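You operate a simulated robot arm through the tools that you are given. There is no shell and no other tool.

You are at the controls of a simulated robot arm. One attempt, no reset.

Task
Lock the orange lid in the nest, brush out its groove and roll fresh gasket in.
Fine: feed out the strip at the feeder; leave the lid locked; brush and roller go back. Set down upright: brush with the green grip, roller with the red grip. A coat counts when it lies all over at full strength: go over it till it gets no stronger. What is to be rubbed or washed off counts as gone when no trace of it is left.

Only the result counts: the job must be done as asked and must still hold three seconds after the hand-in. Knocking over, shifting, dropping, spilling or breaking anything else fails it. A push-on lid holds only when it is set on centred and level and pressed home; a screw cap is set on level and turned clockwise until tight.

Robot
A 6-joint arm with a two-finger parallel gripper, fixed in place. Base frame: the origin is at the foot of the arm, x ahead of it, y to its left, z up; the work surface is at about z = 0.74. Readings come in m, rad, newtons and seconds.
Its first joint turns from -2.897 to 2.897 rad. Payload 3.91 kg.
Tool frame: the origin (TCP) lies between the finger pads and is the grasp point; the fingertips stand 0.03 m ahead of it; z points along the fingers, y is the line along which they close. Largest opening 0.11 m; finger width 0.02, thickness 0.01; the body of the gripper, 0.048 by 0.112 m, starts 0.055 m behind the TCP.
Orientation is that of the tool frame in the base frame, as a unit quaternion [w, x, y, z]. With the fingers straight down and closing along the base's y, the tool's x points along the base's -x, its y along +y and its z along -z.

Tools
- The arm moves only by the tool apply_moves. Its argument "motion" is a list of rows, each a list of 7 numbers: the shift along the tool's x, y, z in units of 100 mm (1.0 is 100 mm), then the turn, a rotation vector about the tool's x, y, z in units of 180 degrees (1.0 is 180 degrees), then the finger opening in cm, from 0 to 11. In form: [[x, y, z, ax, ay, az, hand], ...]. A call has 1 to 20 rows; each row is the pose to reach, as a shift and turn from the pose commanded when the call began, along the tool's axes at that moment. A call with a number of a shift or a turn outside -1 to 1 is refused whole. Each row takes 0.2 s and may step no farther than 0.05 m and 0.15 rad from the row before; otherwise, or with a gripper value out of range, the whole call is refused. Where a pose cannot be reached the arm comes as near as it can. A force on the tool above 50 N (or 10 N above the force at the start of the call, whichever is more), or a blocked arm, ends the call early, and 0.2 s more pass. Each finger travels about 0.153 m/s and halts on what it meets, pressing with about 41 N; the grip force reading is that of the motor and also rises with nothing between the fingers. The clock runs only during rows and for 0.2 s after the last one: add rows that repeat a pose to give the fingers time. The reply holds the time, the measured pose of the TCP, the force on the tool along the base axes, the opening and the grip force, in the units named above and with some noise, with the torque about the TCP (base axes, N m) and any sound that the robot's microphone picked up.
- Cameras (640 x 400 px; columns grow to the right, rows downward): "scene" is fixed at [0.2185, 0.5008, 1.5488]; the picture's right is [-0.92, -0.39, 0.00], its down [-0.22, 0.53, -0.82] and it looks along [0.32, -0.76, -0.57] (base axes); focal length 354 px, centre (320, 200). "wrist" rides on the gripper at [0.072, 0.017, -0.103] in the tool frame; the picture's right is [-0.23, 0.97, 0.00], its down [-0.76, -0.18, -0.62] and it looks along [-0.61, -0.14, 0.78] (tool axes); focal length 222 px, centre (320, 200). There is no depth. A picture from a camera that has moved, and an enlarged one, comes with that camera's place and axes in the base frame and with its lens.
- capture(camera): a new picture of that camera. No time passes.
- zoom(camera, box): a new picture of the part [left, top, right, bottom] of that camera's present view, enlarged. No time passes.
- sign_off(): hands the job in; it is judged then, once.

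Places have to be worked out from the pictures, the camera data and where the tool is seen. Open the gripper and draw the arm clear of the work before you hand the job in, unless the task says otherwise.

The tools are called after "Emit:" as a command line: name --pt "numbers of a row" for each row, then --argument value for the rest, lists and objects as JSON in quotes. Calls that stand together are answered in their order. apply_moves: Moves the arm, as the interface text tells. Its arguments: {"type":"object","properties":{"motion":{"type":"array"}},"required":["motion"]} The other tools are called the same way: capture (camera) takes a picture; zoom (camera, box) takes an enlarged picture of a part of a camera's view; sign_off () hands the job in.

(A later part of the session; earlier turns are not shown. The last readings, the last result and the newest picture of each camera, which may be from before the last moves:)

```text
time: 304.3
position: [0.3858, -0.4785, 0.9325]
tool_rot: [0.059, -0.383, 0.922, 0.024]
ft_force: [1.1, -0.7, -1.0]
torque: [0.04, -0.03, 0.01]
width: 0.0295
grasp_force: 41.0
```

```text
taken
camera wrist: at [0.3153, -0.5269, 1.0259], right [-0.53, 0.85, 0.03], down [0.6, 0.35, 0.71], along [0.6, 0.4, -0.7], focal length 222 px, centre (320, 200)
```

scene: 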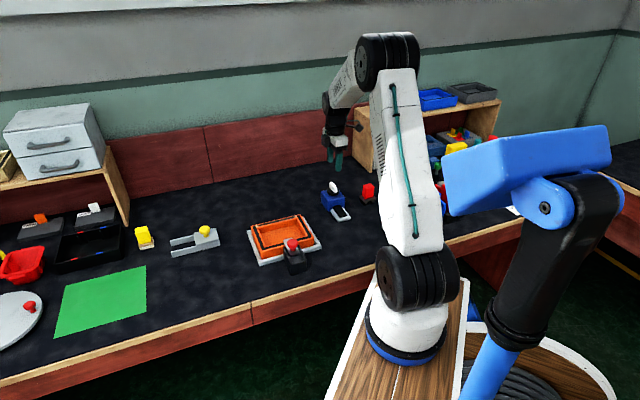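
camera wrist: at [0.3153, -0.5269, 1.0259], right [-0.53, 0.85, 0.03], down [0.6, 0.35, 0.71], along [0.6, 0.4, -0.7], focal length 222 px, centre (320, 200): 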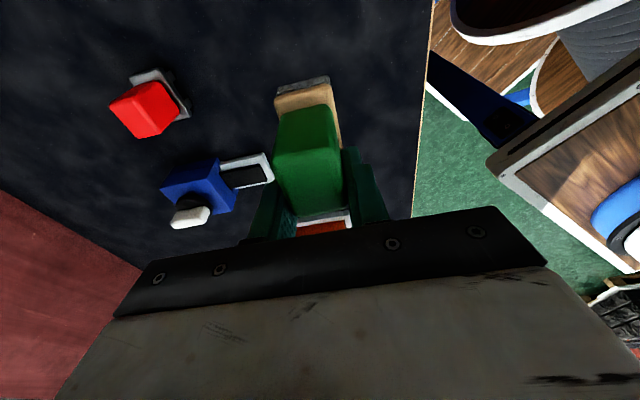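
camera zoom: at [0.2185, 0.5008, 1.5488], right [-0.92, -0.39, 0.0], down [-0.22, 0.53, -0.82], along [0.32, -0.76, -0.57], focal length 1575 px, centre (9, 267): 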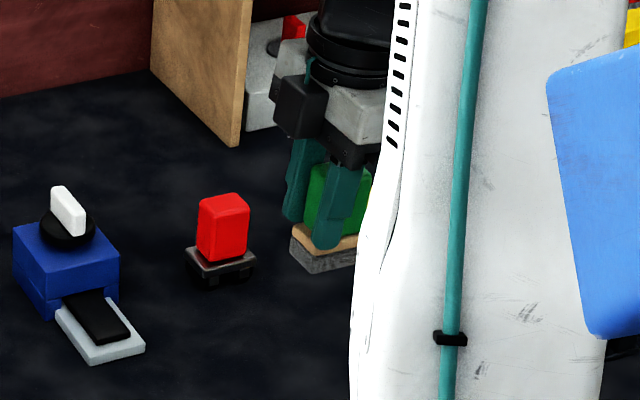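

I lower most of the way straight down and compare the brush base with its original place in the picture.

Emit:
apply_moves --pt "0.052 0 0.397 0 0 0 0" --pt "0.103 0 0.794 0 0 0 0" --pt "0.129 0 0.992 0 0 0 0" --pt "0.129 0 0.992 0 0 0 0"

Emit:
zoom --camera "scene" --box '[345, 160, 435, 240]'

Emit:
zoom --camera "scene" --box '[370, 195, 402, 225]'

```text
time: 305.3
position: [0.385, -0.4791, 0.8314]
tool_rot: [0.059, -0.382, 0.922, 0.025]
ft_force: [-0.5, 0.4, -0.8]
torque: [-0.02, 0.01, 0.01]
width: 0.0297
grasp_force: 41.3
```

```text
5.00 times, centred on (390, 200) of scene
camera zoom: at [0.2185, 0.5008, 1.5488], right [-0.92, -0.39, 0.0], down [-0.22, 0.53, -0.82], along [0.32, -0.76, -0.57], focal length 1772 px, centre (-30, 200)
```

zoom: 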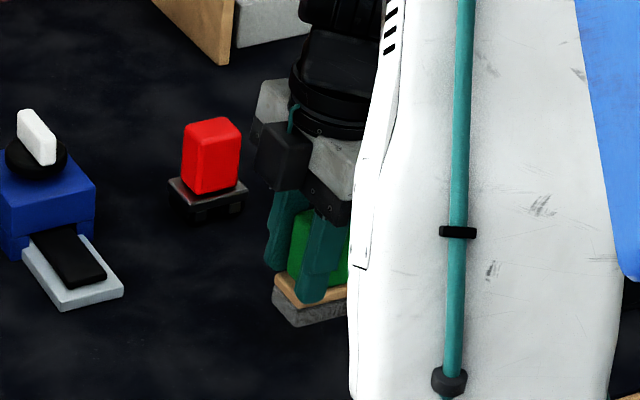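

```text
13.33 times, centred on (386, 210) of scene
camera zoom: at [0.2185, 0.5008, 1.5488], right [-0.92, -0.39, 0.0], down [-0.22, 0.53, -0.82], along [0.32, -0.76, -0.57], focal length 4724 px, centre (-560, 67)
```

zoom: 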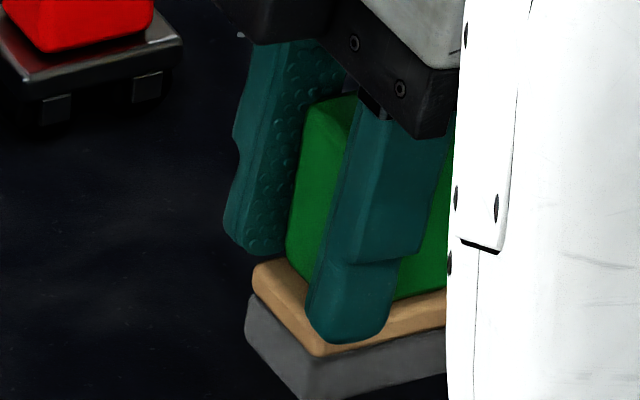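

The base needs to go about 6 mm toward -t. I correct this and lower until I feel the table.

Emit:
apply_moves --pt "0.06 0 -0.008 0 0 0 0" --pt "0.078 0 0.13 0 0 0 0" --pt "0.083 0 0.17 0 0 0 0" --pt "0.086 0 0.19 0 0 0 0" --pt "0.086 0 0.19 0 0 0 0"

Emit:
apply_moves --pt "0.004 0 0.03 0 0 0 0" --pt "0.004 0 0.03 0 0 0 0"

Emit:
apply_moves --pt "0.004 0 0.03 0 0 0 0" --pt "0.004 0 0.03 0 0 0 0"

Emit:
zoom --camera "scene" --box '[345, 160, 435, 240]'

```text
time: 306.5
position: [0.3806, -0.4854, 0.8114]
tool_rot: [0.058, -0.383, 0.922, 0.024]
ft_force: [0.5, 0.1, -0.9]
torque: [-0.02, -0.05, 0.02]
width: 0.0296
grasp_force: 41.3
```

```text
time: 307.1
position: [0.3801, -0.4856, 0.8094]
tool_rot: [0.059, -0.382, 0.922, 0.024]
ft_force: [-0.5, 0.3, -0.9]
torque: [0.0, -0.02, 0.01]
width: 0.0296
grasp_force: 41.0
```

```text
time: 307.7
position: [0.3803, -0.4851, 0.8061]
tool_rot: [0.06, -0.382, 0.922, 0.024]
ft_force: [-0.4, -0.1, -0.2]
torque: [-0.01, -0.03, -0.01]
width: 0.0295
grasp_force: 40.6
```

```text
5.00 times, centred on (390, 200) of scene
camera zoom: at [0.2185, 0.5008, 1.5488], right [-0.92, -0.39, 0.0], down [-0.22, 0.53, -0.82], along [0.32, -0.76, -0.57], focal length 1772 px, centre (-30, 200)
```

zoom: 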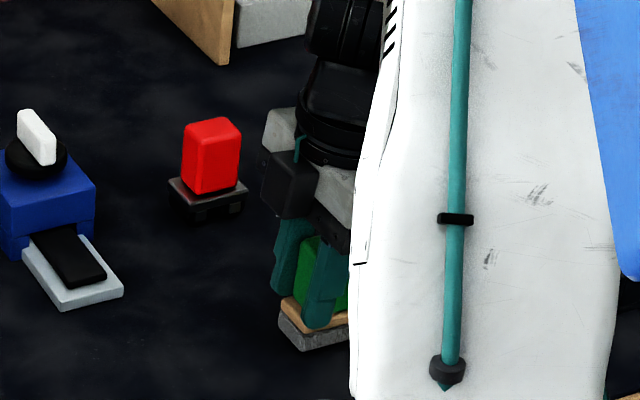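

The base is now lined up with its original spot. I continue down in small steps to contact.

Emit:
apply_moves --pt "0.004 0 0.03 0 0 0 0" --pt "0.005 0 0.04 0 0 0 0" --pt "0.005 0 0.04 0 0 0 0"

Emit:
apply_moves --pt "0.003 0 0.02 0 0 0 0" --pt "0.003 0 0.02 0 0 0 0"

Emit:
apply_moves --pt "0.002 0 0.015 0 0 0 0" --pt "0.002 0 0.015 0 0 0 0"

```text
time: 308.5
position: [0.3796, -0.4838, 0.8034]
tool_rot: [0.058, -0.383, 0.922, 0.024]
ft_force: [-0.3, 0.3, -1.6]
torque: [0.0, 0.0, -0.01]
width: 0.0294
grasp_force: 41.2
```

```text
time: 309.1
position: [0.3803, -0.485, 0.7996]
tool_rot: [0.058, -0.383, 0.922, 0.025]
ft_force: [0.5, -0.3, -0.7]
torque: [0.01, 0.0, -0.03]
width: 0.0293
grasp_force: 41.0
```

```text
time: 309.7
position: [0.3802, -0.4849, 0.7991]
tool_rot: [0.059, -0.383, 0.922, 0.024]
ft_force: [-0.4, 0.1, -0.2]
torque: [0.03, -0.01, -0.03]
width: 0.0295
grasp_force: 41.2
```

Emit:
apply_moves --pt "0.002 0 0.012 0 0 0 0" --pt "0.002 0 0.012 0 0 0 0"

Emit:
apply_moves --pt "0.002 0 0.012 0 0 0 0" --pt "0.002 0 0.012 0 0 0 0"

Emit:
zoom --camera "scene" --box '[370, 200, 402, 230]'

```text
time: 310.3
position: [0.3793, -0.485, 0.7977]
tool_rot: [0.058, -0.383, 0.922, 0.024]
ft_force: [-0.2, -0.9, 1.2]
torque: [-0.03, 0.03, 0.0]
width: 0.0298
grasp_force: 40.6
```

```text
time: 310.9
position: [0.3801, -0.4855, 0.7995]
tool_rot: [0.058, -0.382, 0.922, 0.022]
ft_force: [0.3, 7.1, 29.2]
torque: [-0.5, 0.94, -0.22]
width: 0.0295
grasp_force: 40.5
```

```text
13.33 times, centred on (386, 215) of scene
camera zoom: at [0.2185, 0.5008, 1.5488], right [-0.92, -0.39, 0.0], down [-0.22, 0.53, -0.82], along [0.32, -0.76, -0.57], focal length 4724 px, centre (-560, 0)
```

zoom: 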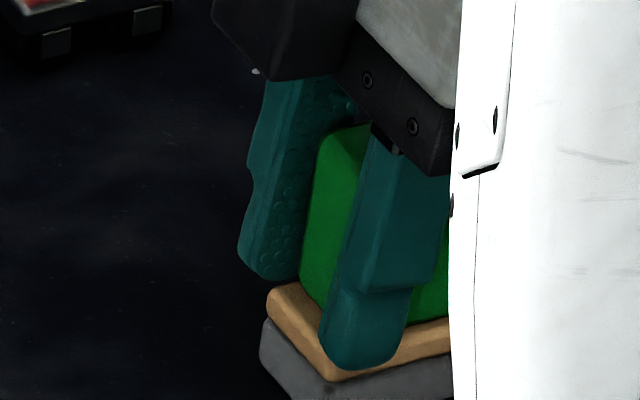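

Contact is firm. I back off 1 mm, open wide, and rise straight up.

Emit:
apply_moves --pt "-0.001 0 -0.01 0 0 0 0" --pt "-0.001 0 -0.01 0 0 0 3.5" --pt "-0.001 0 -0.01 0 0 0 5" --pt "-0.001 0 -0.01 0 0 0 6.5" --pt "-0.001 0 -0.01 0 0 0 6.5" --pt "-0.04 0 -0.3 0 0 0 6.5" --pt "-0.09 0 -0.7 0 0 0 6.5" --pt "-0.129 0 -0.99 0 0 0 6.5"

Emit:
apply_moves --pt "0 0 0 0 0.02 0 6.5" --pt "0 0 0 0 0.041 0 6.5" --pt "0 0 0 0 0.041 0 6.5"

Emit:
capture --camera "wrist"

Emit:
zoom --camera "scene" --box '[345, 160, 435, 240]'

```text
time: 312.7
position: [0.3814, -0.4866, 0.8972]
tool_rot: [0.059, -0.383, 0.922, 0.024]
ft_force: [0.8, 0.1, -0.5]
torque: [0.03, -0.02, -0.01]
width: 0.0649
grasp_force: 0.0
```

```text
time: 313.5
position: [0.3802, -0.4847, 0.897]
tool_rot: [-0.001, -0.383, 0.924, 0.0]
ft_force: [-0.7, 0.4, -0.3]
torque: [-0.04, -0.01, -0.01]
width: 0.0648
grasp_force: 0.0
```

```text
taken
camera wrist: at [0.3183, -0.5238, 1.0013], right [-0.53, 0.85, 0.0], down [0.66, 0.42, 0.62], along [0.53, 0.33, -0.78], focal length 222 px, centre (320, 200)
```

wrist: 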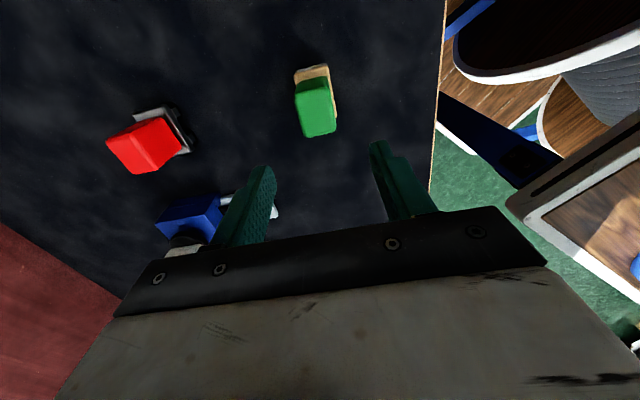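

```text
5.00 times, centred on (390, 200) of scene
camera zoom: at [0.2185, 0.5008, 1.5488], right [-0.92, -0.39, 0.0], down [-0.22, 0.53, -0.82], along [0.32, -0.76, -0.57], focal length 1772 px, centre (-30, 200)
```

zoom: 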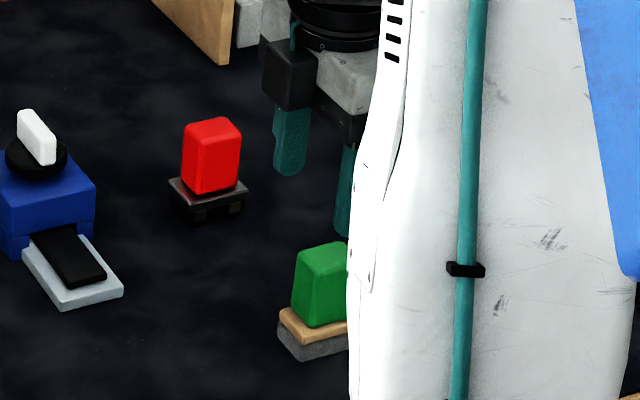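

The brush is upright and back at its original place. Now back to the roller.

Emit:
apply_moves --pt "0 -0.1 -0.4 0 0 0 6" --pt "0 -0.5 -0.4 0 0 0 6" --pt "0.06 -0.9 -0.4 0 0 0 6"

Emit:
apply_moves --pt "0.05 -0.4 0 0 0 0 6" --pt "0.079 -0.798 0 0 0 0 6" --pt "0.079 -0.798 0.4 0 0 0 6" --pt "0.079 -0.798 0.65 0 0 0 6" --pt "0.079 -0.798 0.65 0 0 0 6"

Emit:
capture --camera "wrist"

```text
time: 314.3
position: [0.4404, -0.5519, 0.9368]
tool_rot: [0.0, -0.383, 0.924, -0.001]
ft_force: [-0.8, 0.3, 0.4]
torque: [0.0, -0.02, 0.01]
width: 0.0601
grasp_force: 0.0
```

```text
time: 315.5
position: [0.4915, -0.6177, 0.8703]
tool_rot: [-0.001, -0.384, 0.923, 0.0]
ft_force: [-0.2, -0.1, 0.5]
torque: [-0.01, -0.01, -0.01]
width: 0.06
grasp_force: 0.0
```

```text
taken
camera wrist: at [0.4288, -0.6562, 0.9748], right [-0.53, 0.85, 0.0], down [0.66, 0.41, 0.62], along [0.53, 0.33, -0.78], focal length 222 px, centre (320, 200)
```

wrist: 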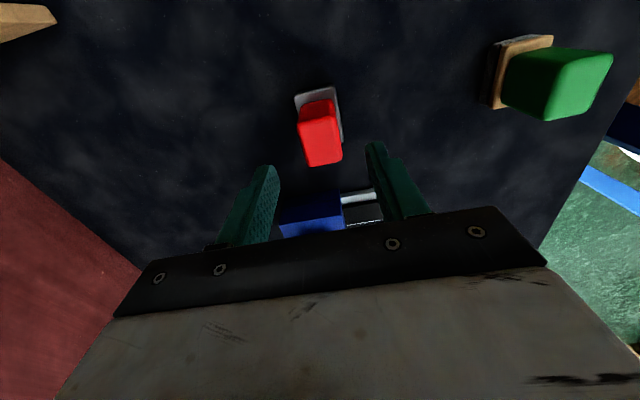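

Emit:
apply_moves --pt "0 0.025 0.35 0 0 0 6" --pt "0 0.025 0.6 0 0 0 6" --pt "0 0.025 0.71 0 0 0 6" --pt "0 0.025 0.71 0 0 0 6"

Emit:
apply_moves --pt "0 0 0 0 0 0 4" --pt "0 0 0 0 0 0 2" --pt "0 0 0 0 0 0 1" --pt "0 0 0 0 0 0 1"

Emit:
zoom --camera "scene" --box '[345, 165, 395, 210]'

```text
time: 316.5
position: [0.4882, -0.6154, 0.7987]
tool_rot: [0.0, -0.383, 0.924, 0.0]
ft_force: [-0.3, -0.4, 0.6]
torque: [0.0, 0.02, 0.0]
width: 0.06
grasp_force: 0.1
```

```text
time: 317.5
position: [0.4883, -0.6155, 0.7989]
tool_rot: [-0.001, -0.384, 0.923, 0.001]
ft_force: [-0.3, -0.1, 1.7]
torque: [0.02, 0.04, 0.02]
width: 0.0292
grasp_force: 40.3
```

```text
8.89 times, centred on (370, 188) of scene
camera zoom: at [0.2185, 0.5008, 1.5488], right [-0.92, -0.39, 0.0], down [-0.22, 0.53, -0.82], along [0.32, -0.76, -0.57], focal length 3150 px, centre (-124, 311)
```

zoom: 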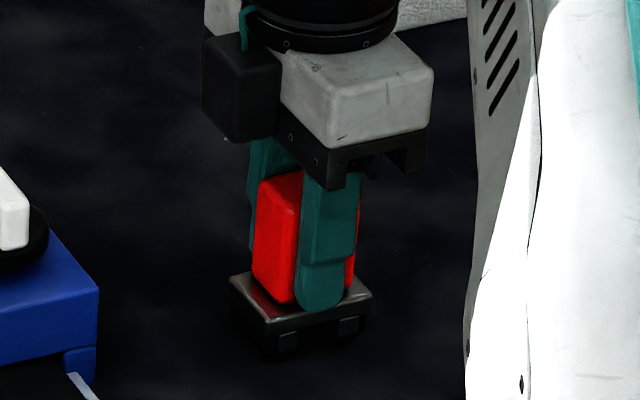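

The roller is in hand again. I load it once more on the strip.

Emit:
apply_moves --pt "0 0 -0.3 0 0 0 1" --pt "0 0 -0.7 0 0 0 1" --pt "0 0 -1 0 0 0 1" --pt "-0.35 0.2 -1 0 0 0 1" --pt "-0.7 0.42 -1 0 0 0 1" --pt "-1 0.42 -1 0 0 0 1"

Emit:
apply_moves --pt "-0.3 0 0 0 0 0 1" --pt "-0.3 0 0.4 0 0 0 1" --pt "-0.3 0 0.72 0 0 0 1" --pt "-0.3 0 0.79 0 0 0 1" --pt "-0.3 0 0.79 0 0 0 1"

Emit:
apply_moves --pt "0 0 0.015 0 0 0 1" --pt "0 0 0.02 0 0 0 1" --pt "0 0 0.02 0 0 0 1"

```text
time: 318.9
position: [0.5288, -0.5123, 0.8989]
tool_rot: [-0.001, -0.383, 0.924, 0.0]
ft_force: [-0.3, 0.1, -1.9]
torque: [0.01, -0.01, 0.0]
width: 0.0295
grasp_force: 41.0
```

```text
time: 320.1
position: [0.5506, -0.4909, 0.8207]
tool_rot: [-0.001, -0.384, 0.923, -0.001]
ft_force: [0.3, -0.7, -1.4]
torque: [-0.02, -0.02, -0.01]
width: 0.0299
grasp_force: 40.9
```

```text
time: 320.9
position: [0.5509, -0.4912, 0.8197]
tool_rot: [-0.001, -0.384, 0.923, 0.0]
ft_force: [0.5, -0.5, -0.3]
torque: [0.03, 0.01, -0.01]
width: 0.0295
grasp_force: 41.2
```

Emit:
apply_moves --pt "0 0 0.01 0 0 0 1" --pt "0 0 0.02 0 0 0 1" --pt "0.05 0 0.02 0 0 0 1" --pt "0.1 0 0.02 0 0 0 1" --pt "0.05 0 0.018 0 0 0 1" --pt "0 0 0.018 0 0 0 1" --pt "-0.05 0 0.018 0 0 0 1" --pt "-0.1 0 0.018 0 0 0 1" --pt "-0.05 0 0.016 0 0 0 1" --pt "0 0 0.016 0 0 0 1"

Emit:
apply_moves --pt "0 0 0.008 0 0 0 1" --pt "0.05 0 0.008 0 0 0 1" --pt "0.1 0 0.008 0 0 0 1" --pt "0.05 0 0.008 0 0 0 1" --pt "0 0 0.008 0 0 0 1" --pt "-0.05 0 0.008 0 0 0 1" --pt "-0.1 0 0.008 0 0 0 1" --pt "-0.05 0 0.008 0 0 0 1" --pt "0 0 0.008 0 0 0 1"

```text
time: 323.1
position: [0.5487, -0.4911, 0.8175]
tool_rot: [-0.001, -0.382, 0.924, 0.0]
ft_force: [1.3, 2.7, 4.1]
torque: [0.2, -0.22, 0.0]
width: 0.0298
grasp_force: 41.2
```

```text
time: 325.1
position: [0.5506, -0.4911, 0.8176]
tool_rot: [0.0, -0.384, 0.923, -0.001]
ft_force: [9.1, 10.2, 18.2]
torque: [0.4, -0.27, -0.05]
width: 0.0298
grasp_force: 40.8
```

Loaded with steady contact. Back to the groove's A end for a fresh pass.

Emit:
apply_moves --pt "0 0 -0.3 0 0 0 1" --pt "0 0 -0.7 0 0 0 1" --pt "-0.2 0 -1 0 0 0 1" --pt "-0.6 0 -1 0 0 0 1" --pt "-1 0 -1 0 0 0 1"

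Emit:
apply_moves --pt "-0.45 -0.03 0 0 0 0 1" --pt "-0.912 -0.054 0 0 0 0 1" --pt "-0.912 -0.054 0.4 0 0 0 1" --pt "-0.912 -0.054 0.68 0 0 0 1" --pt "-0.912 -0.054 0.71 0 0 0 1" --pt "-0.912 -0.054 0.71 0 0 0 1"

Emit:
apply_moves --pt "0 0 0.01 0 0 0 1" --pt "0 0 0.02 0 0 0 1" --pt "0 0 0.02 0 0 0 1"

```text
time: 326.3
position: [0.6213, -0.4201, 0.9168]
tool_rot: [-0.001, -0.382, 0.924, -0.001]
ft_force: [0.4, 0.3, -1.7]
torque: [0.02, -0.04, 0.0]
width: 0.0297
grasp_force: 40.7
```

```text
time: 327.7
position: [0.6899, -0.3587, 0.8465]
tool_rot: [0.0, -0.384, 0.923, 0.0]
ft_force: [-0.2, -0.8, -1.4]
torque: [-0.02, 0.0, 0.0]
width: 0.0297
grasp_force: 40.8
```

```text
time: 328.5
position: [0.6899, -0.3591, 0.8441]
tool_rot: [-0.001, -0.383, 0.924, 0.001]
ft_force: [0.4, -0.2, -1.1]
torque: [0.01, 0.03, -0.01]
width: 0.0302
grasp_force: 40.9
```

Emit:
apply_moves --pt "0 0 0.01 0 0 0 1" --pt "0 0 0.01 0 0 0 1"

Emit:
apply_moves --pt "0 0 0.009 0 0 0 1" --pt "0.06 0 0.009 0 0 0 1" --pt "0.12 0 0.009 0 0 0 1" --pt "0.15 0 0.009 0 0 0 1" --pt "0.08 0 0.009 0 0 0 1" --pt "0.15 0 0.009 0 0 0 1" --pt "0.08 0 0.009 0 0 0 1" --pt "0 0 0.009 0 0 0 1" --pt "-0.1 0 0.009 0 0 0 1" --pt "-0.2 0 0.009 0 0 0 1" --pt "-0.3 0 0.009 0 0 0 1" --pt "-0.4 0 0.009 0 0 0 1"

Emit:
zoom --camera "wrist" --box '[270, 20, 350, 120]'

Emit:
zoom --camera "scene" --box '[275, 205, 305, 225]'

```text
time: 329.1
position: [0.6881, -0.3593, 0.8433]
tool_rot: [-0.001, -0.384, 0.923, -0.001]
ft_force: [-2.8, 1.2, 19.5]
torque: [-0.12, 0.58, -0.09]
width: 0.0297
grasp_force: 41.6
```

```text
time: 330.4
position: [0.6824, -0.3677, 0.8434]
tool_rot: [0.0, -0.384, 0.923, -0.003]
ft_force: [-2.0, -4.5, 14.4]
torque: [-0.34, 0.45, 0.08]
width: 0.0296
grasp_force: 41.0
stopped in row 6: the force on the tool passed its limit at 51 N (the readings are from after the stop); the commanded pose is now the measured one
```

```text
4.00 times, centred on (310, 70) of wrist
camera zoom: at [0.6203, -0.4069, 0.9483], right [-0.53, 0.85, -0.01], down [0.66, 0.42, 0.62], along [0.53, 0.33, -0.78], focal length 888 px, centre (360, 720)
```

zoom: 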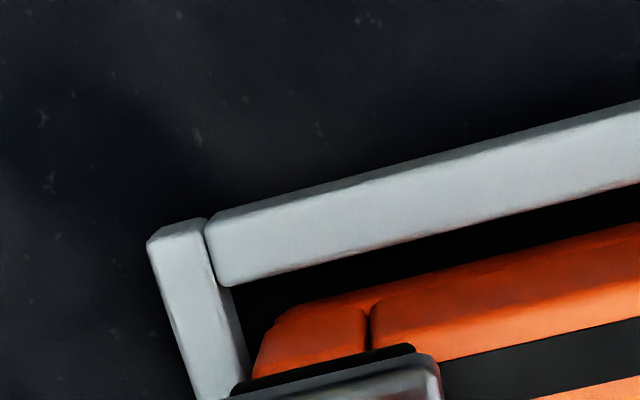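

```text
16.00 times, centred on (290, 215) of scene
camera zoom: at [0.2185, 0.5008, 1.5488], right [-0.92, -0.39, 0.0], down [-0.22, 0.53, -0.82], along [0.32, -0.76, -0.57], focal length 5669 px, centre (800, -40)
```

zoom: 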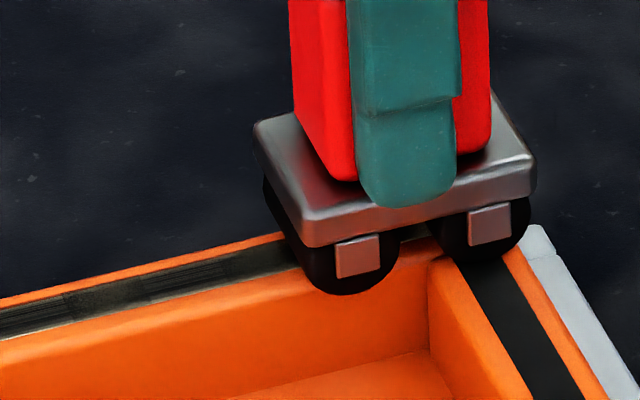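

Emit:
apply_moves --pt "-0.08 0 -0.003 0 0 0 1" --pt "-0.16 0 -0.003 0 0 0 1" --pt "-0.24 0 -0.003 0 0 0 1" --pt "-0.32 0 -0.003 0 0 0 1" --pt "-0.4 0 -0.003 0 0 0 1" --pt "-0.48 0 -0.003 0 0 0 1" --pt "-0.56 0 -0.003 0 0 0 1"

Emit:
zoom --camera "wrist" --box '[270, 20, 350, 120]'

Emit:
zoom --camera "scene" --box '[275, 205, 305, 225]'

```text
time: 331.9
position: [0.7205, -0.3291, 0.8439]
tool_rot: [-0.001, -0.383, 0.924, -0.003]
ft_force: [-3.9, -4.1, 20.9]
torque: [-0.4, 0.4, 0.03]
width: 0.0299
grasp_force: 40.9
```

```text
4.00 times, centred on (310, 70) of wrist
camera zoom: at [0.6589, -0.3673, 0.9482], right [-0.53, 0.85, 0.0], down [0.66, 0.42, 0.62], along [0.53, 0.33, -0.78], focal length 888 px, centre (360, 720)
```

zoom: 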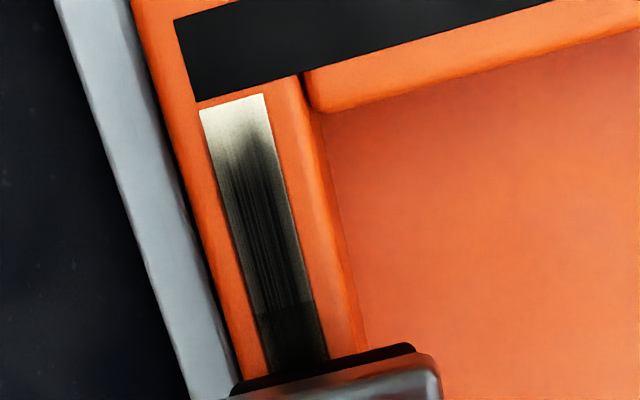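

```text
16.00 times, centred on (290, 215) of scene
camera zoom: at [0.2185, 0.5008, 1.5488], right [-0.92, -0.39, 0.0], down [-0.22, 0.53, -0.82], along [0.32, -0.76, -0.57], focal length 5669 px, centre (800, -40)
```

zoom: 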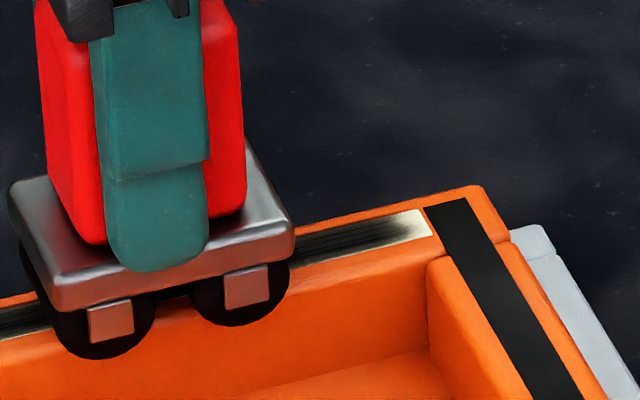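

The picture still looks the same. I want a proper close look at the coat's structure, so I move the roller just outside the lid, low down, and enlarge the strip from the wrist camera.

Emit:
apply_moves --pt "0 0 -0.2 0 0 0 1" --pt "0 0 -0.35 0 0 0 1" --pt "0 -0.4 -0.35 0 0 0 1" --pt "-0.2 -0.7 -0.35 0 0 0 1" --pt "-0.2 -0.7 -0.35 0 0 0 1"

Emit:
capture --camera "wrist"

Emit:
zoom --camera "wrist" --box '[370, 0, 420, 40]'

Emit:
zoom --camera "wrist" --box '[370, 30, 430, 75]'

Emit:
zoom --camera "wrist" --box '[380, 70, 440, 115]'

Emit:
zoom --camera "wrist" --box '[380, 105, 440, 150]'

```text
time: 333.1
position: [0.7849, -0.3631, 0.8758]
tool_rot: [-0.001, -0.384, 0.923, -0.001]
ft_force: [0.0, -0.4, -1.5]
torque: [0.01, 0.0, 0.03]
width: 0.0297
grasp_force: 41.4
```

```text
taken
camera wrist: at [0.7223, -0.4024, 0.9806], right [-0.53, 0.85, 0.0], down [0.66, 0.42, 0.62], along [0.53, 0.33, -0.78], focal length 222 px, centre (320, 200)
```

wrist: 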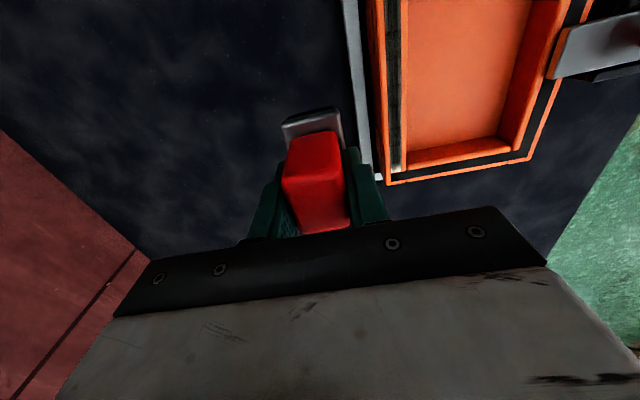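

```text
10.00 times, centred on (395, 20) of wrist
camera zoom: at [0.7223, -0.4024, 0.9806], right [-0.53, 0.85, 0.0], down [0.66, 0.42, 0.62], along [0.53, 0.33, -0.78], focal length 2221 px, centre (-430, 2000)
```

zoom: 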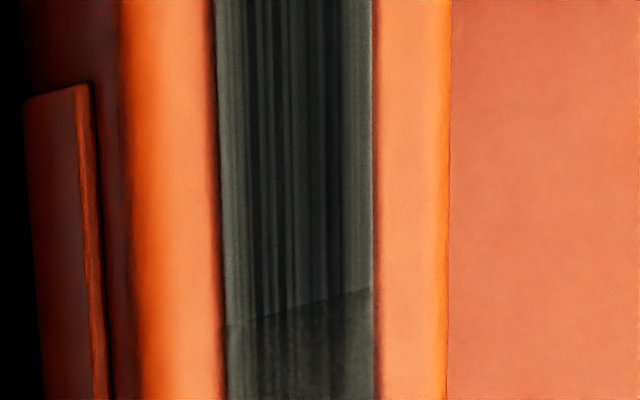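

```text
8.89 times, centred on (400, 52) of wrist
camera zoom: at [0.7223, -0.4024, 0.9806], right [-0.53, 0.85, 0.0], down [0.66, 0.42, 0.62], along [0.53, 0.33, -0.78], focal length 1974 px, centre (-391, 1511)
```

zoom: 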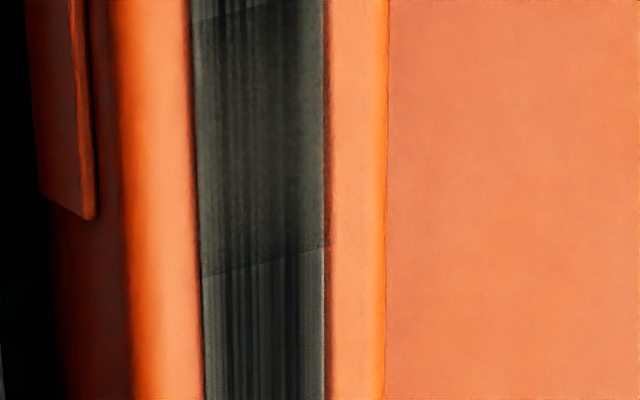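

```text
8.89 times, centred on (410, 92) of wrist
camera zoom: at [0.7223, -0.4024, 0.9806], right [-0.53, 0.85, 0.0], down [0.66, 0.42, 0.62], along [0.53, 0.33, -0.78], focal length 1974 px, centre (-480, 1156)
```

zoom: 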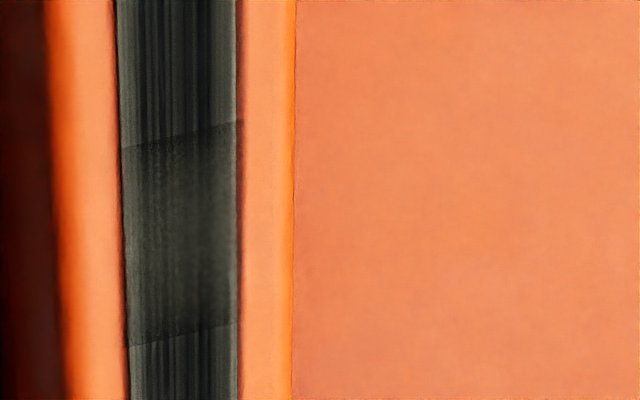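

```text
8.89 times, centred on (410, 128) of wrist
camera zoom: at [0.7223, -0.4024, 0.9806], right [-0.53, 0.85, 0.0], down [0.66, 0.42, 0.62], along [0.53, 0.33, -0.78], focal length 1974 px, centre (-480, 844)
```

zoom: 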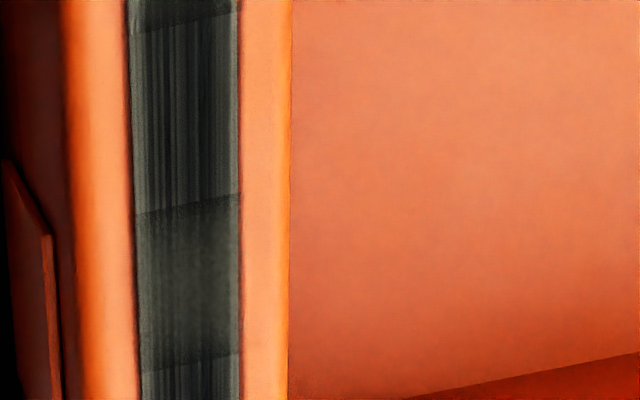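

In the middle the coat covers the full width. I look at both ends with the same enlargement.

Emit:
zoom --camera "wrist" --box '[370, 135, 430, 180]'

Emit:
apply_moves --pt "0.2 0 0 0 0 0 1" --pt "0.5 0 0 0 0 0 1" --pt "0.8 0 0 0 0 0 1" --pt "0.8 0 0 0 0 0 1"

Emit:
capture --camera "wrist"

Emit:
zoom --camera "wrist" --box '[360, 5, 420, 50]'

Emit:
zoom --camera "wrist" --box '[370, 45, 430, 90]'

```text
8.89 times, centred on (400, 158) of wrist
camera zoom: at [0.7223, -0.4024, 0.9806], right [-0.53, 0.85, 0.0], down [0.66, 0.42, 0.62], along [0.53, 0.33, -0.78], focal length 1974 px, centre (-391, 578)
```

zoom: 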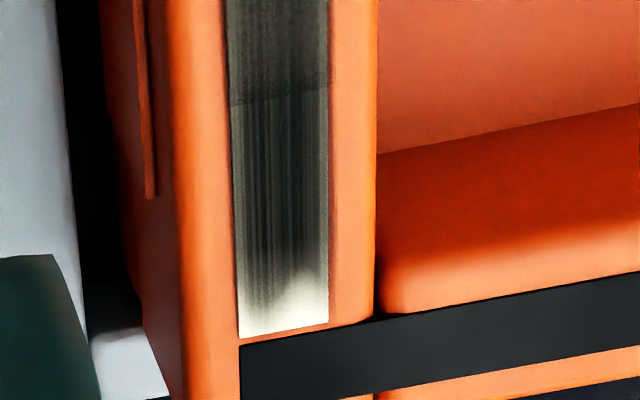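

```text
time: 334.1
position: [0.7274, -0.4192, 0.8789]
tool_rot: [-0.001, -0.383, 0.924, -0.003]
ft_force: [-0.6, -0.8, -2.4]
torque: [-0.01, 0.01, -0.03]
width: 0.0296
grasp_force: 41.3
```

```text
taken
camera wrist: at [0.6659, -0.4585, 0.9827], right [-0.53, 0.85, 0.0], down [0.66, 0.42, 0.62], along [0.53, 0.33, -0.78], focal length 222 px, centre (320, 200)
```

wrist: 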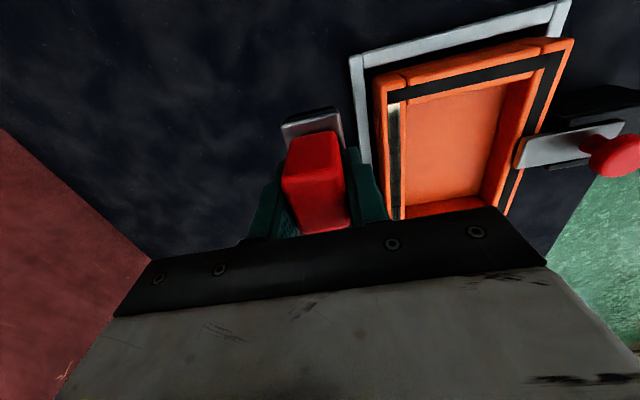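

```text
8.89 times, centred on (390, 28) of wrist
camera zoom: at [0.6659, -0.4585, 0.9827], right [-0.53, 0.85, 0.0], down [0.66, 0.42, 0.62], along [0.53, 0.33, -0.78], focal length 1974 px, centre (-302, 1733)
```

zoom: 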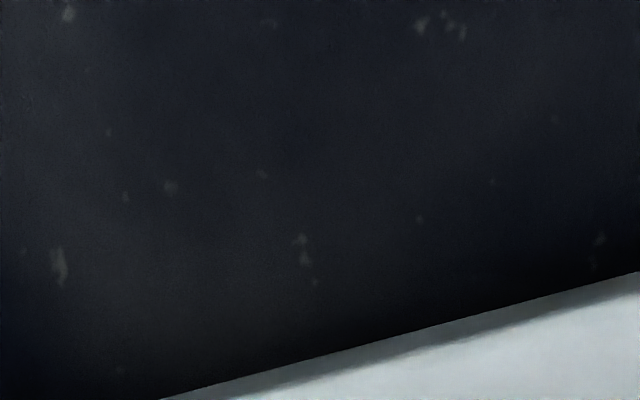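

```text
8.89 times, centred on (400, 68) of wrist
camera zoom: at [0.6659, -0.4585, 0.9827], right [-0.53, 0.85, 0.0], down [0.66, 0.42, 0.62], along [0.53, 0.33, -0.78], focal length 1974 px, centre (-391, 1378)
```

zoom: 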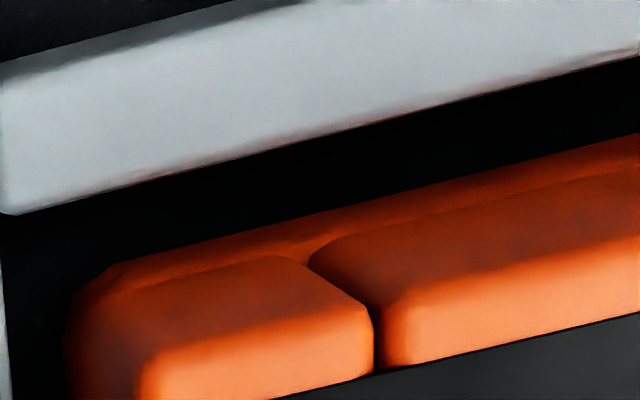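

Emit:
zoom --camera "wrist" --box '[365, 85, 425, 130]'

Emit:
zoom --camera "wrist" --box '[365, 125, 425, 170]'

```text
8.89 times, centred on (395, 108) of wrist
camera zoom: at [0.6659, -0.4585, 0.9827], right [-0.53, 0.85, 0.0], down [0.66, 0.42, 0.62], along [0.53, 0.33, -0.78], focal length 1974 px, centre (-347, 1022)
```

zoom: 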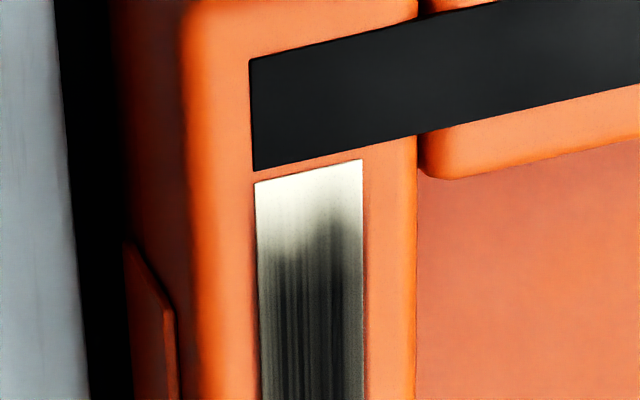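

```text
8.89 times, centred on (395, 148) of wrist
camera zoom: at [0.6659, -0.4585, 0.9827], right [-0.53, 0.85, 0.0], down [0.66, 0.42, 0.62], along [0.53, 0.33, -0.78], focal length 1974 px, centre (-347, 667)
```

zoom: 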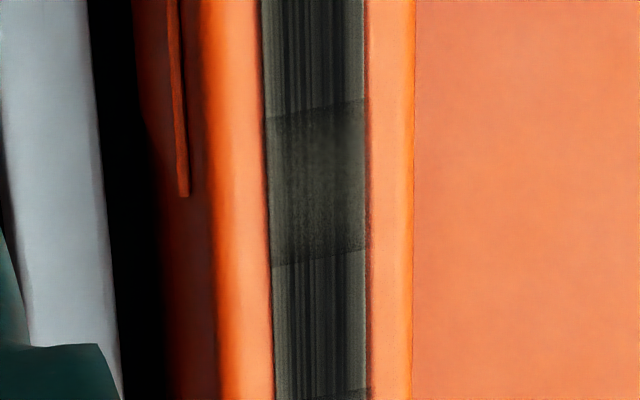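

Now I have reference close-ups of both ends. I make several strokes at the +t end on the inner line with the fresh load, then compare in the same view.

Emit:
apply_moves --pt "-0.4 0 -0.1 0 0 0 1" --pt "-0.8 0.2 -0.1 0 0 0 1" --pt "-1 0.6 -0.1 0 0 0 1"

Emit:
apply_moves --pt "-0.183 0.11 0 0.0 0 0 1" --pt "-0.183 0.11 0.3 0 0 0 1" --pt "-0.183 0.11 0.43 0 0 0 1" --pt "-0.183 0.11 0.44 0 0 0 1" --pt "-0.183 0.11 0.44 0 0 0 1"

Emit:
apply_moves --pt "0 0 0.01 0 0 0 1" --pt "0 0 0.01 0 0 0 1"

```text
time: 334.9
position: [0.7556, -0.306, 0.8885]
tool_rot: [-0.002, -0.383, 0.924, -0.001]
ft_force: [1.0, 0.0, -1.9]
torque: [0.04, -0.01, 0.0]
width: 0.0297
grasp_force: 41.5
```

```text
time: 336.1
position: [0.7623, -0.2863, 0.8445]
tool_rot: [0.0, -0.383, 0.924, -0.003]
ft_force: [-0.2, 1.1, 9.2]
torque: [-0.05, 0.15, -0.02]
width: 0.03
grasp_force: 41.0
```

```text
time: 336.8
position: [0.7622, -0.2849, 0.8442]
tool_rot: [-0.001, -0.383, 0.924, -0.002]
ft_force: [-0.9, 3.5, 23.6]
torque: [0.08, 0.22, -0.04]
width: 0.0298
grasp_force: 40.8
```

Emit:
apply_moves --pt "-0.07 0 0 0 0 0 1" --pt "-0.14 0 0 0 0 0 1" --pt "-0.2 0 0 0 0 0 1" --pt "-0.13 0 0 0 0 0 1" --pt "-0.06 0 0 0 0 0 1" --pt "-0.13 0 0 0 0 0 1" --pt "-0.2 0 0 0 0 0 1" --pt "-0.13 0 0 0 0 0 1" --pt "-0.06 0 0 0 0 0 1" --pt "-0.13 0 0 0 0 0 1" --pt "-0.2 0 0 0 0 0 1" --pt "-0.13 0 0 0 0 0 1" --pt "-0.06 0 0 0 0 0 1" --pt "0 0 0 0 0 0 1"

Emit:
apply_moves --pt "0 0 -0.2 0 0 0 1" --pt "0 0 -0.35 0 0 0 1" --pt "0 -0.4 -0.35 0 0 0 1" --pt "0.3 -0.7 -0.35 0 0 0 1" --pt "0.3 -0.7 -0.35 0 0 0 1"

Emit:
capture --camera "wrist"

Emit:
zoom --camera "wrist" --box '[370, 135, 430, 180]'

```text
time: 339.8
position: [0.7622, -0.2866, 0.8435]
tool_rot: [0.0, -0.384, 0.923, -0.002]
ft_force: [7.5, 8.2, 43.9]
torque: [0.16, -0.21, 0.01]
width: 0.0299
grasp_force: 41.4
```

```text
time: 340.9
position: [0.7904, -0.3564, 0.8785]
tool_rot: [-0.002, -0.383, 0.924, -0.002]
ft_force: [-0.4, -0.4, -1.3]
torque: [0.0, -0.01, -0.02]
width: 0.0298
grasp_force: 41.5
```

```text
taken
camera wrist: at [0.728, -0.3956, 0.9826], right [-0.53, 0.85, 0.0], down [0.66, 0.42, 0.62], along [0.53, 0.33, -0.78], focal length 222 px, centre (320, 200)
```

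wrist: 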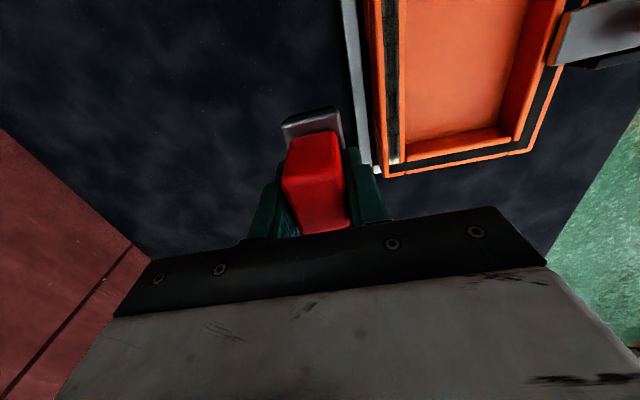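

```text
8.89 times, centred on (400, 158) of wrist
camera zoom: at [0.728, -0.3956, 0.9826], right [-0.53, 0.85, 0.0], down [0.66, 0.42, 0.62], along [0.53, 0.33, -0.78], focal length 1974 px, centre (-391, 578)
```

zoom: 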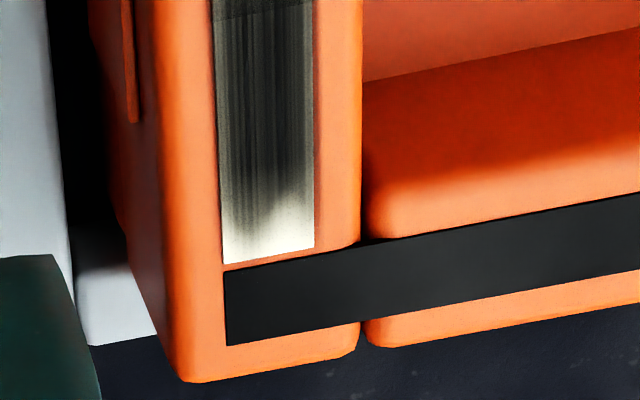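

No change again. My inner-line strokes may have run slightly off the strip, whose centre I now measure at n≈0.747, so I make one decisive test exactly on that line with strokes over the +t end.

Emit:
apply_moves --pt "-0.1 0.3 -0.05 0 0 0 1" --pt "-0.35 0.64 -0.05 0 0 0 1" --pt "-0.35 0.64 0.2 0 0 0 1" --pt "-0.35 0.64 0.33 0 0 0 1" --pt "-0.35 0.64 0.345 0 0 0 1" --pt "-0.35 0.64 0.345 0 0 0 1"

Emit:
apply_moves --pt "0 0 0.006 0 0 0 1" --pt "-0.06 0 0.006 0 0 0 1" --pt "-0.12 0 0.006 0 0 0 1" --pt "-0.18 0 0.006 0 0 0 1" --pt "-0.24 0 0.006 0 0 0 1" --pt "-0.18 0 0.006 0 0 0 1" --pt "-0.12 0 0.006 0 0 0 1" --pt "-0.18 0 0.006 0 0 0 1" --pt "-0.24 0 0.006 0 0 0 1" --pt "-0.16 0 0.006 0 0 0 1" --pt "-0.08 0 0.006 0 0 0 1" --pt "0 0 0.006 0 0 0 1"

Emit:
apply_moves --pt "0 0 -0.2 0 0 0 1" --pt "0 0 -0.35 0 0 0 1" --pt "0 -0.4 -0.35 0 0 0 1" --pt "0.3 -0.64 -0.35 0 0 0 1" --pt "0.3 -0.64 -0.35 0 0 0 1"

Emit:
capture --camera "wrist"

Emit:
zoom --camera "wrist" --box '[370, 135, 430, 180]'

```text
time: 342.4
position: [0.7699, -0.2862, 0.845]
tool_rot: [-0.002, -0.383, 0.924, -0.003]
ft_force: [-2.7, 1.4, 12.0]
torque: [0.17, 0.29, 0.0]
width: 0.0294
grasp_force: 41.4
```

```text
time: 344.9
position: [0.7692, -0.2859, 0.8442]
tool_rot: [-0.001, -0.383, 0.924, -0.003]
ft_force: [5.9, 6.3, 30.6]
torque: [0.48, -0.12, -0.04]
width: 0.0297
grasp_force: 40.9
```

```text
time: 346.1
position: [0.7957, -0.3539, 0.8749]
tool_rot: [-0.002, -0.385, 0.923, -0.002]
ft_force: [-0.1, 0.0, -1.2]
torque: [0.02, 0.01, -0.02]
width: 0.0296
grasp_force: 40.7
```

```text
taken
camera wrist: at [0.7338, -0.3932, 0.9801], right [-0.53, 0.85, 0.0], down [0.66, 0.42, 0.62], along [0.53, 0.33, -0.78], focal length 222 px, centre (320, 200)
```

wrist: 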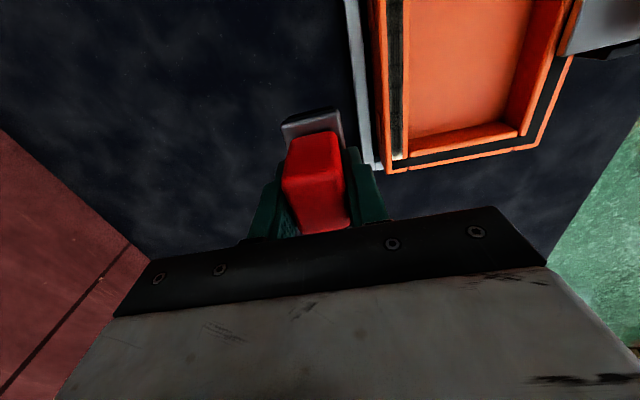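

```text
8.89 times, centred on (400, 158) of wrist
camera zoom: at [0.7338, -0.3932, 0.9801], right [-0.53, 0.85, 0.0], down [0.66, 0.42, 0.62], along [0.53, 0.33, -0.78], focal length 1974 px, centre (-391, 578)
```

zoom: 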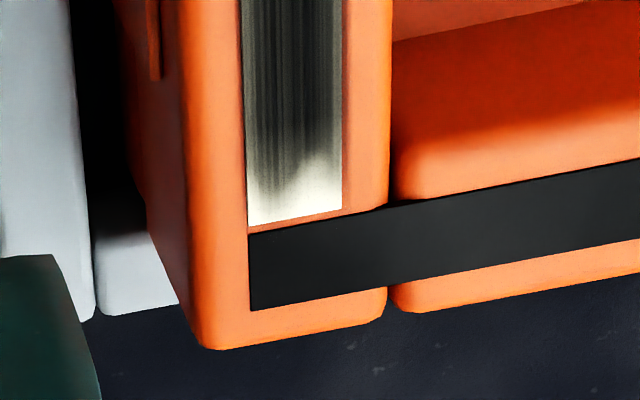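

The ends look exactly the same again, the fade is the same length (about 10 mm) at both ends, and both long edges fade alike. After many loaded passes the coat gets no stronger, so I take this as the coat's own soft border. I bring the roller home now.

Emit:
apply_moves --pt "0 0 -0.3 0 0 0 1" --pt "0.2 0 -0.6 0 0 0 1" --pt "0.55 0.02 -0.6 0 0 0 1" --pt "0.9 0.06 -0.6 0 0 0 1"

Emit:
zoom --camera "scene" --box '[255, 205, 305, 235]'

Emit:
zoom --camera "scene" --box '[245, 195, 345, 280]'

```text
time: 347.1
position: [0.7252, -0.4122, 0.9372]
tool_rot: [-0.001, -0.384, 0.923, -0.001]
ft_force: [0.2, 0.3, -1.5]
torque: [0.0, 0.04, 0.01]
width: 0.0298
grasp_force: 41.0
```

```text
12.80 times, centred on (280, 220) of scene
camera zoom: at [0.2185, 0.5008, 1.5488], right [-0.92, -0.39, 0.0], down [-0.22, 0.53, -0.82], along [0.32, -0.76, -0.57], focal length 4535 px, centre (832, -56)
```

zoom: 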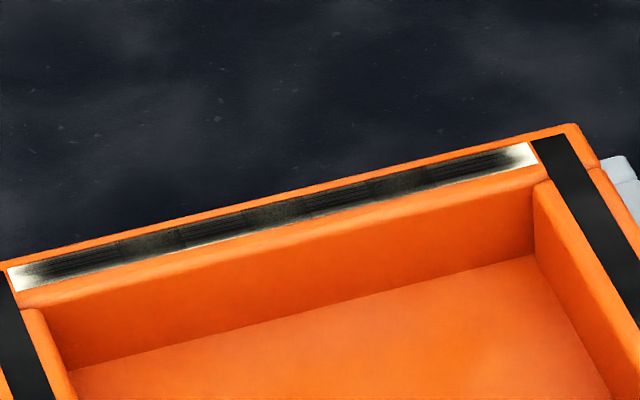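

```text
4.71 times, centred on (295, 238) of scene
camera zoom: at [0.2185, 0.5008, 1.5488], right [-0.92, -0.39, 0.0], down [-0.22, 0.53, -0.82], along [0.32, -0.76, -0.57], focal length 1667 px, centre (438, 24)
```

zoom: 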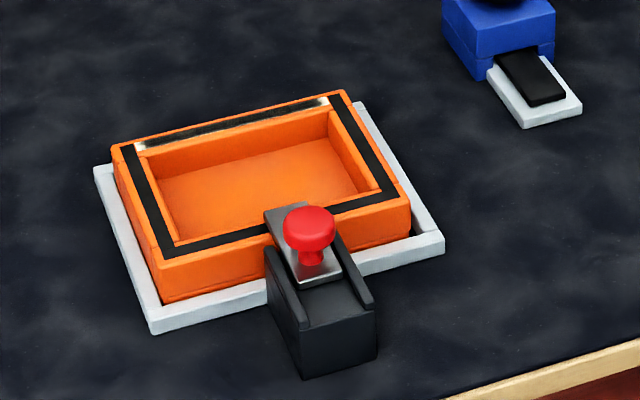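

The lid is locked, the groove coated. I continue to the roller's home and set it down.

Emit:
apply_moves --pt "0.35 0.03 0 0 0 0 1" --pt "0.7 0.06 0 0 0 0 1" --pt "1 0.08 0 0 0 0 1"

Emit:
apply_moves --pt "0.35 0.03 0 0 0 0 1" --pt "0.7 0.06 0 0 0 0 1" --pt "1 0.08 0 0 0 0 1"

Emit:
apply_moves --pt "0.35 0.03 0 0 0 0 1" --pt "0.7 0.06 0 0 0 0 1" --pt "1 0.08 0 0 0 0 1"

Emit:
apply_moves --pt "0.11 0 0 0 0 0 1" --pt "0.11 0 0 0 0 0 1" --pt "0.11 0 0 0 0 0 1"

```text
time: 347.9
position: [0.6512, -0.4759, 0.9381]
tool_rot: [-0.002, -0.385, 0.923, -0.002]
ft_force: [0.0, 0.3, -1.5]
torque: [-0.02, -0.01, 0.0]
width: 0.0297
grasp_force: 40.6
```

```text
time: 348.8
position: [0.5742, -0.5411, 0.9382]
tool_rot: [-0.002, -0.384, 0.923, -0.002]
ft_force: [-1.0, 0.8, -2.1]
torque: [0.01, 0.02, 0.0]
width: 0.0297
grasp_force: 41.6
```

```text
time: 349.6
position: [0.4982, -0.6071, 0.9384]
tool_rot: [-0.001, -0.384, 0.923, -0.001]
ft_force: [-0.6, 0.0, -1.3]
torque: [0.0, 0.01, 0.0]
width: 0.0298
grasp_force: 40.7
```

```text
time: 350.4
position: [0.4912, -0.6155, 0.9384]
tool_rot: [-0.002, -0.384, 0.923, -0.002]
ft_force: [0.0, 0.3, -1.4]
torque: [0.03, -0.04, 0.03]
width: 0.0296
grasp_force: 40.5
```

Emit:
apply_moves --pt "0.015 0.013 0.4 0 0 0 1" --pt "0.015 0.013 0.8 0 0 0 1" --pt "0.015 0.013 1 0 0 0 1" --pt "0.015 0.013 1 0 0 0 1"

Emit:
apply_moves --pt "0 0 0.2 0 0 0 1" --pt "0 0 0.33 0 0 0 1" --pt "0 0 0.38 0 0 0 1" --pt "0 0 0.38 0 0 0 1"

Emit:
zoom --camera "scene" --box '[335, 150, 405, 215]'

```text
time: 351.4
position: [0.4865, -0.6158, 0.8385]
tool_rot: [-0.001, -0.383, 0.924, -0.001]
ft_force: [0.0, 0.1, -1.6]
torque: [0.02, 0.02, 0.02]
width: 0.0299
grasp_force: 41.3
```

```text
time: 352.4
position: [0.4867, -0.618, 0.8008]
tool_rot: [-0.001, -0.383, 0.924, -0.001]
ft_force: [0.3, -1.0, -1.9]
torque: [-0.02, 0.02, 0.02]
width: 0.0295
grasp_force: 40.8
```

```text
6.15 times, centred on (370, 182) of scene
camera zoom: at [0.2185, 0.5008, 1.5488], right [-0.92, -0.39, 0.0], down [-0.22, 0.53, -0.82], along [0.32, -0.76, -0.57], focal length 2180 px, centre (12, 308)
```

zoom: 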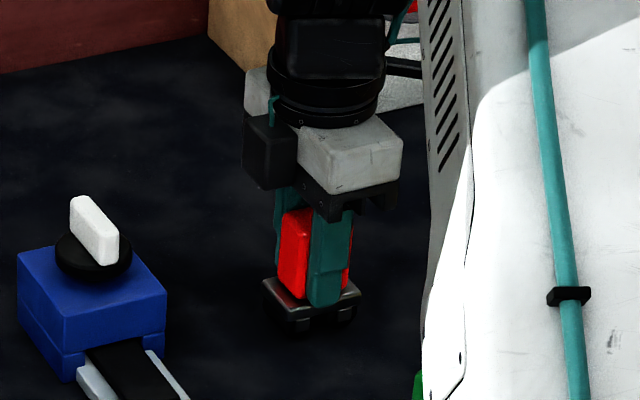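

The roller is about 4 mm to -t of its original place. I correct this and touch down.

Emit:
apply_moves --pt "-0.02 0 0 0 0 0 1" --pt "-0.04 0 0 0 0 0 1" --pt "-0.04 0 0.01 0 0 0 1" --pt "-0.04 0 0.02 0 0 0 1" --pt "-0.04 0 0.02 0 0 0 1"

Emit:
apply_moves --pt "0 0 0.006 0 0 0 1" --pt "0 0 0.012 0 0 0 1" --pt "0 0 0.012 0 0 0 1"

Emit:
zoom --camera "scene" --box '[335, 150, 405, 215]'

```text
time: 353.6
position: [0.4898, -0.6136, 0.7987]
tool_rot: [-0.001, -0.384, 0.923, -0.001]
ft_force: [-0.6, -0.5, -0.6]
torque: [0.0, 0.03, -0.01]
width: 0.0299
grasp_force: 41.0
```

```text
time: 354.4
position: [0.4913, -0.615, 0.7983]
tool_rot: [0.0, -0.383, 0.924, -0.002]
ft_force: [-0.1, 1.1, -1.3]
torque: [0.0, -0.01, -0.02]
width: 0.0297
grasp_force: 41.8
```

```text
6.15 times, centred on (370, 182) of scene
camera zoom: at [0.2185, 0.5008, 1.5488], right [-0.92, -0.39, 0.0], down [-0.22, 0.53, -0.82], along [0.32, -0.76, -0.57], focal length 2180 px, centre (12, 308)
```

zoom: 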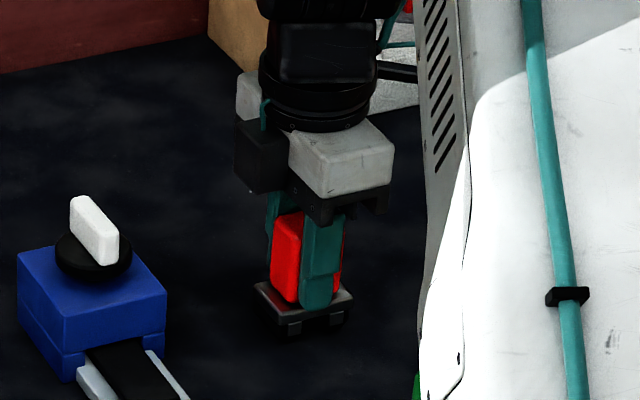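

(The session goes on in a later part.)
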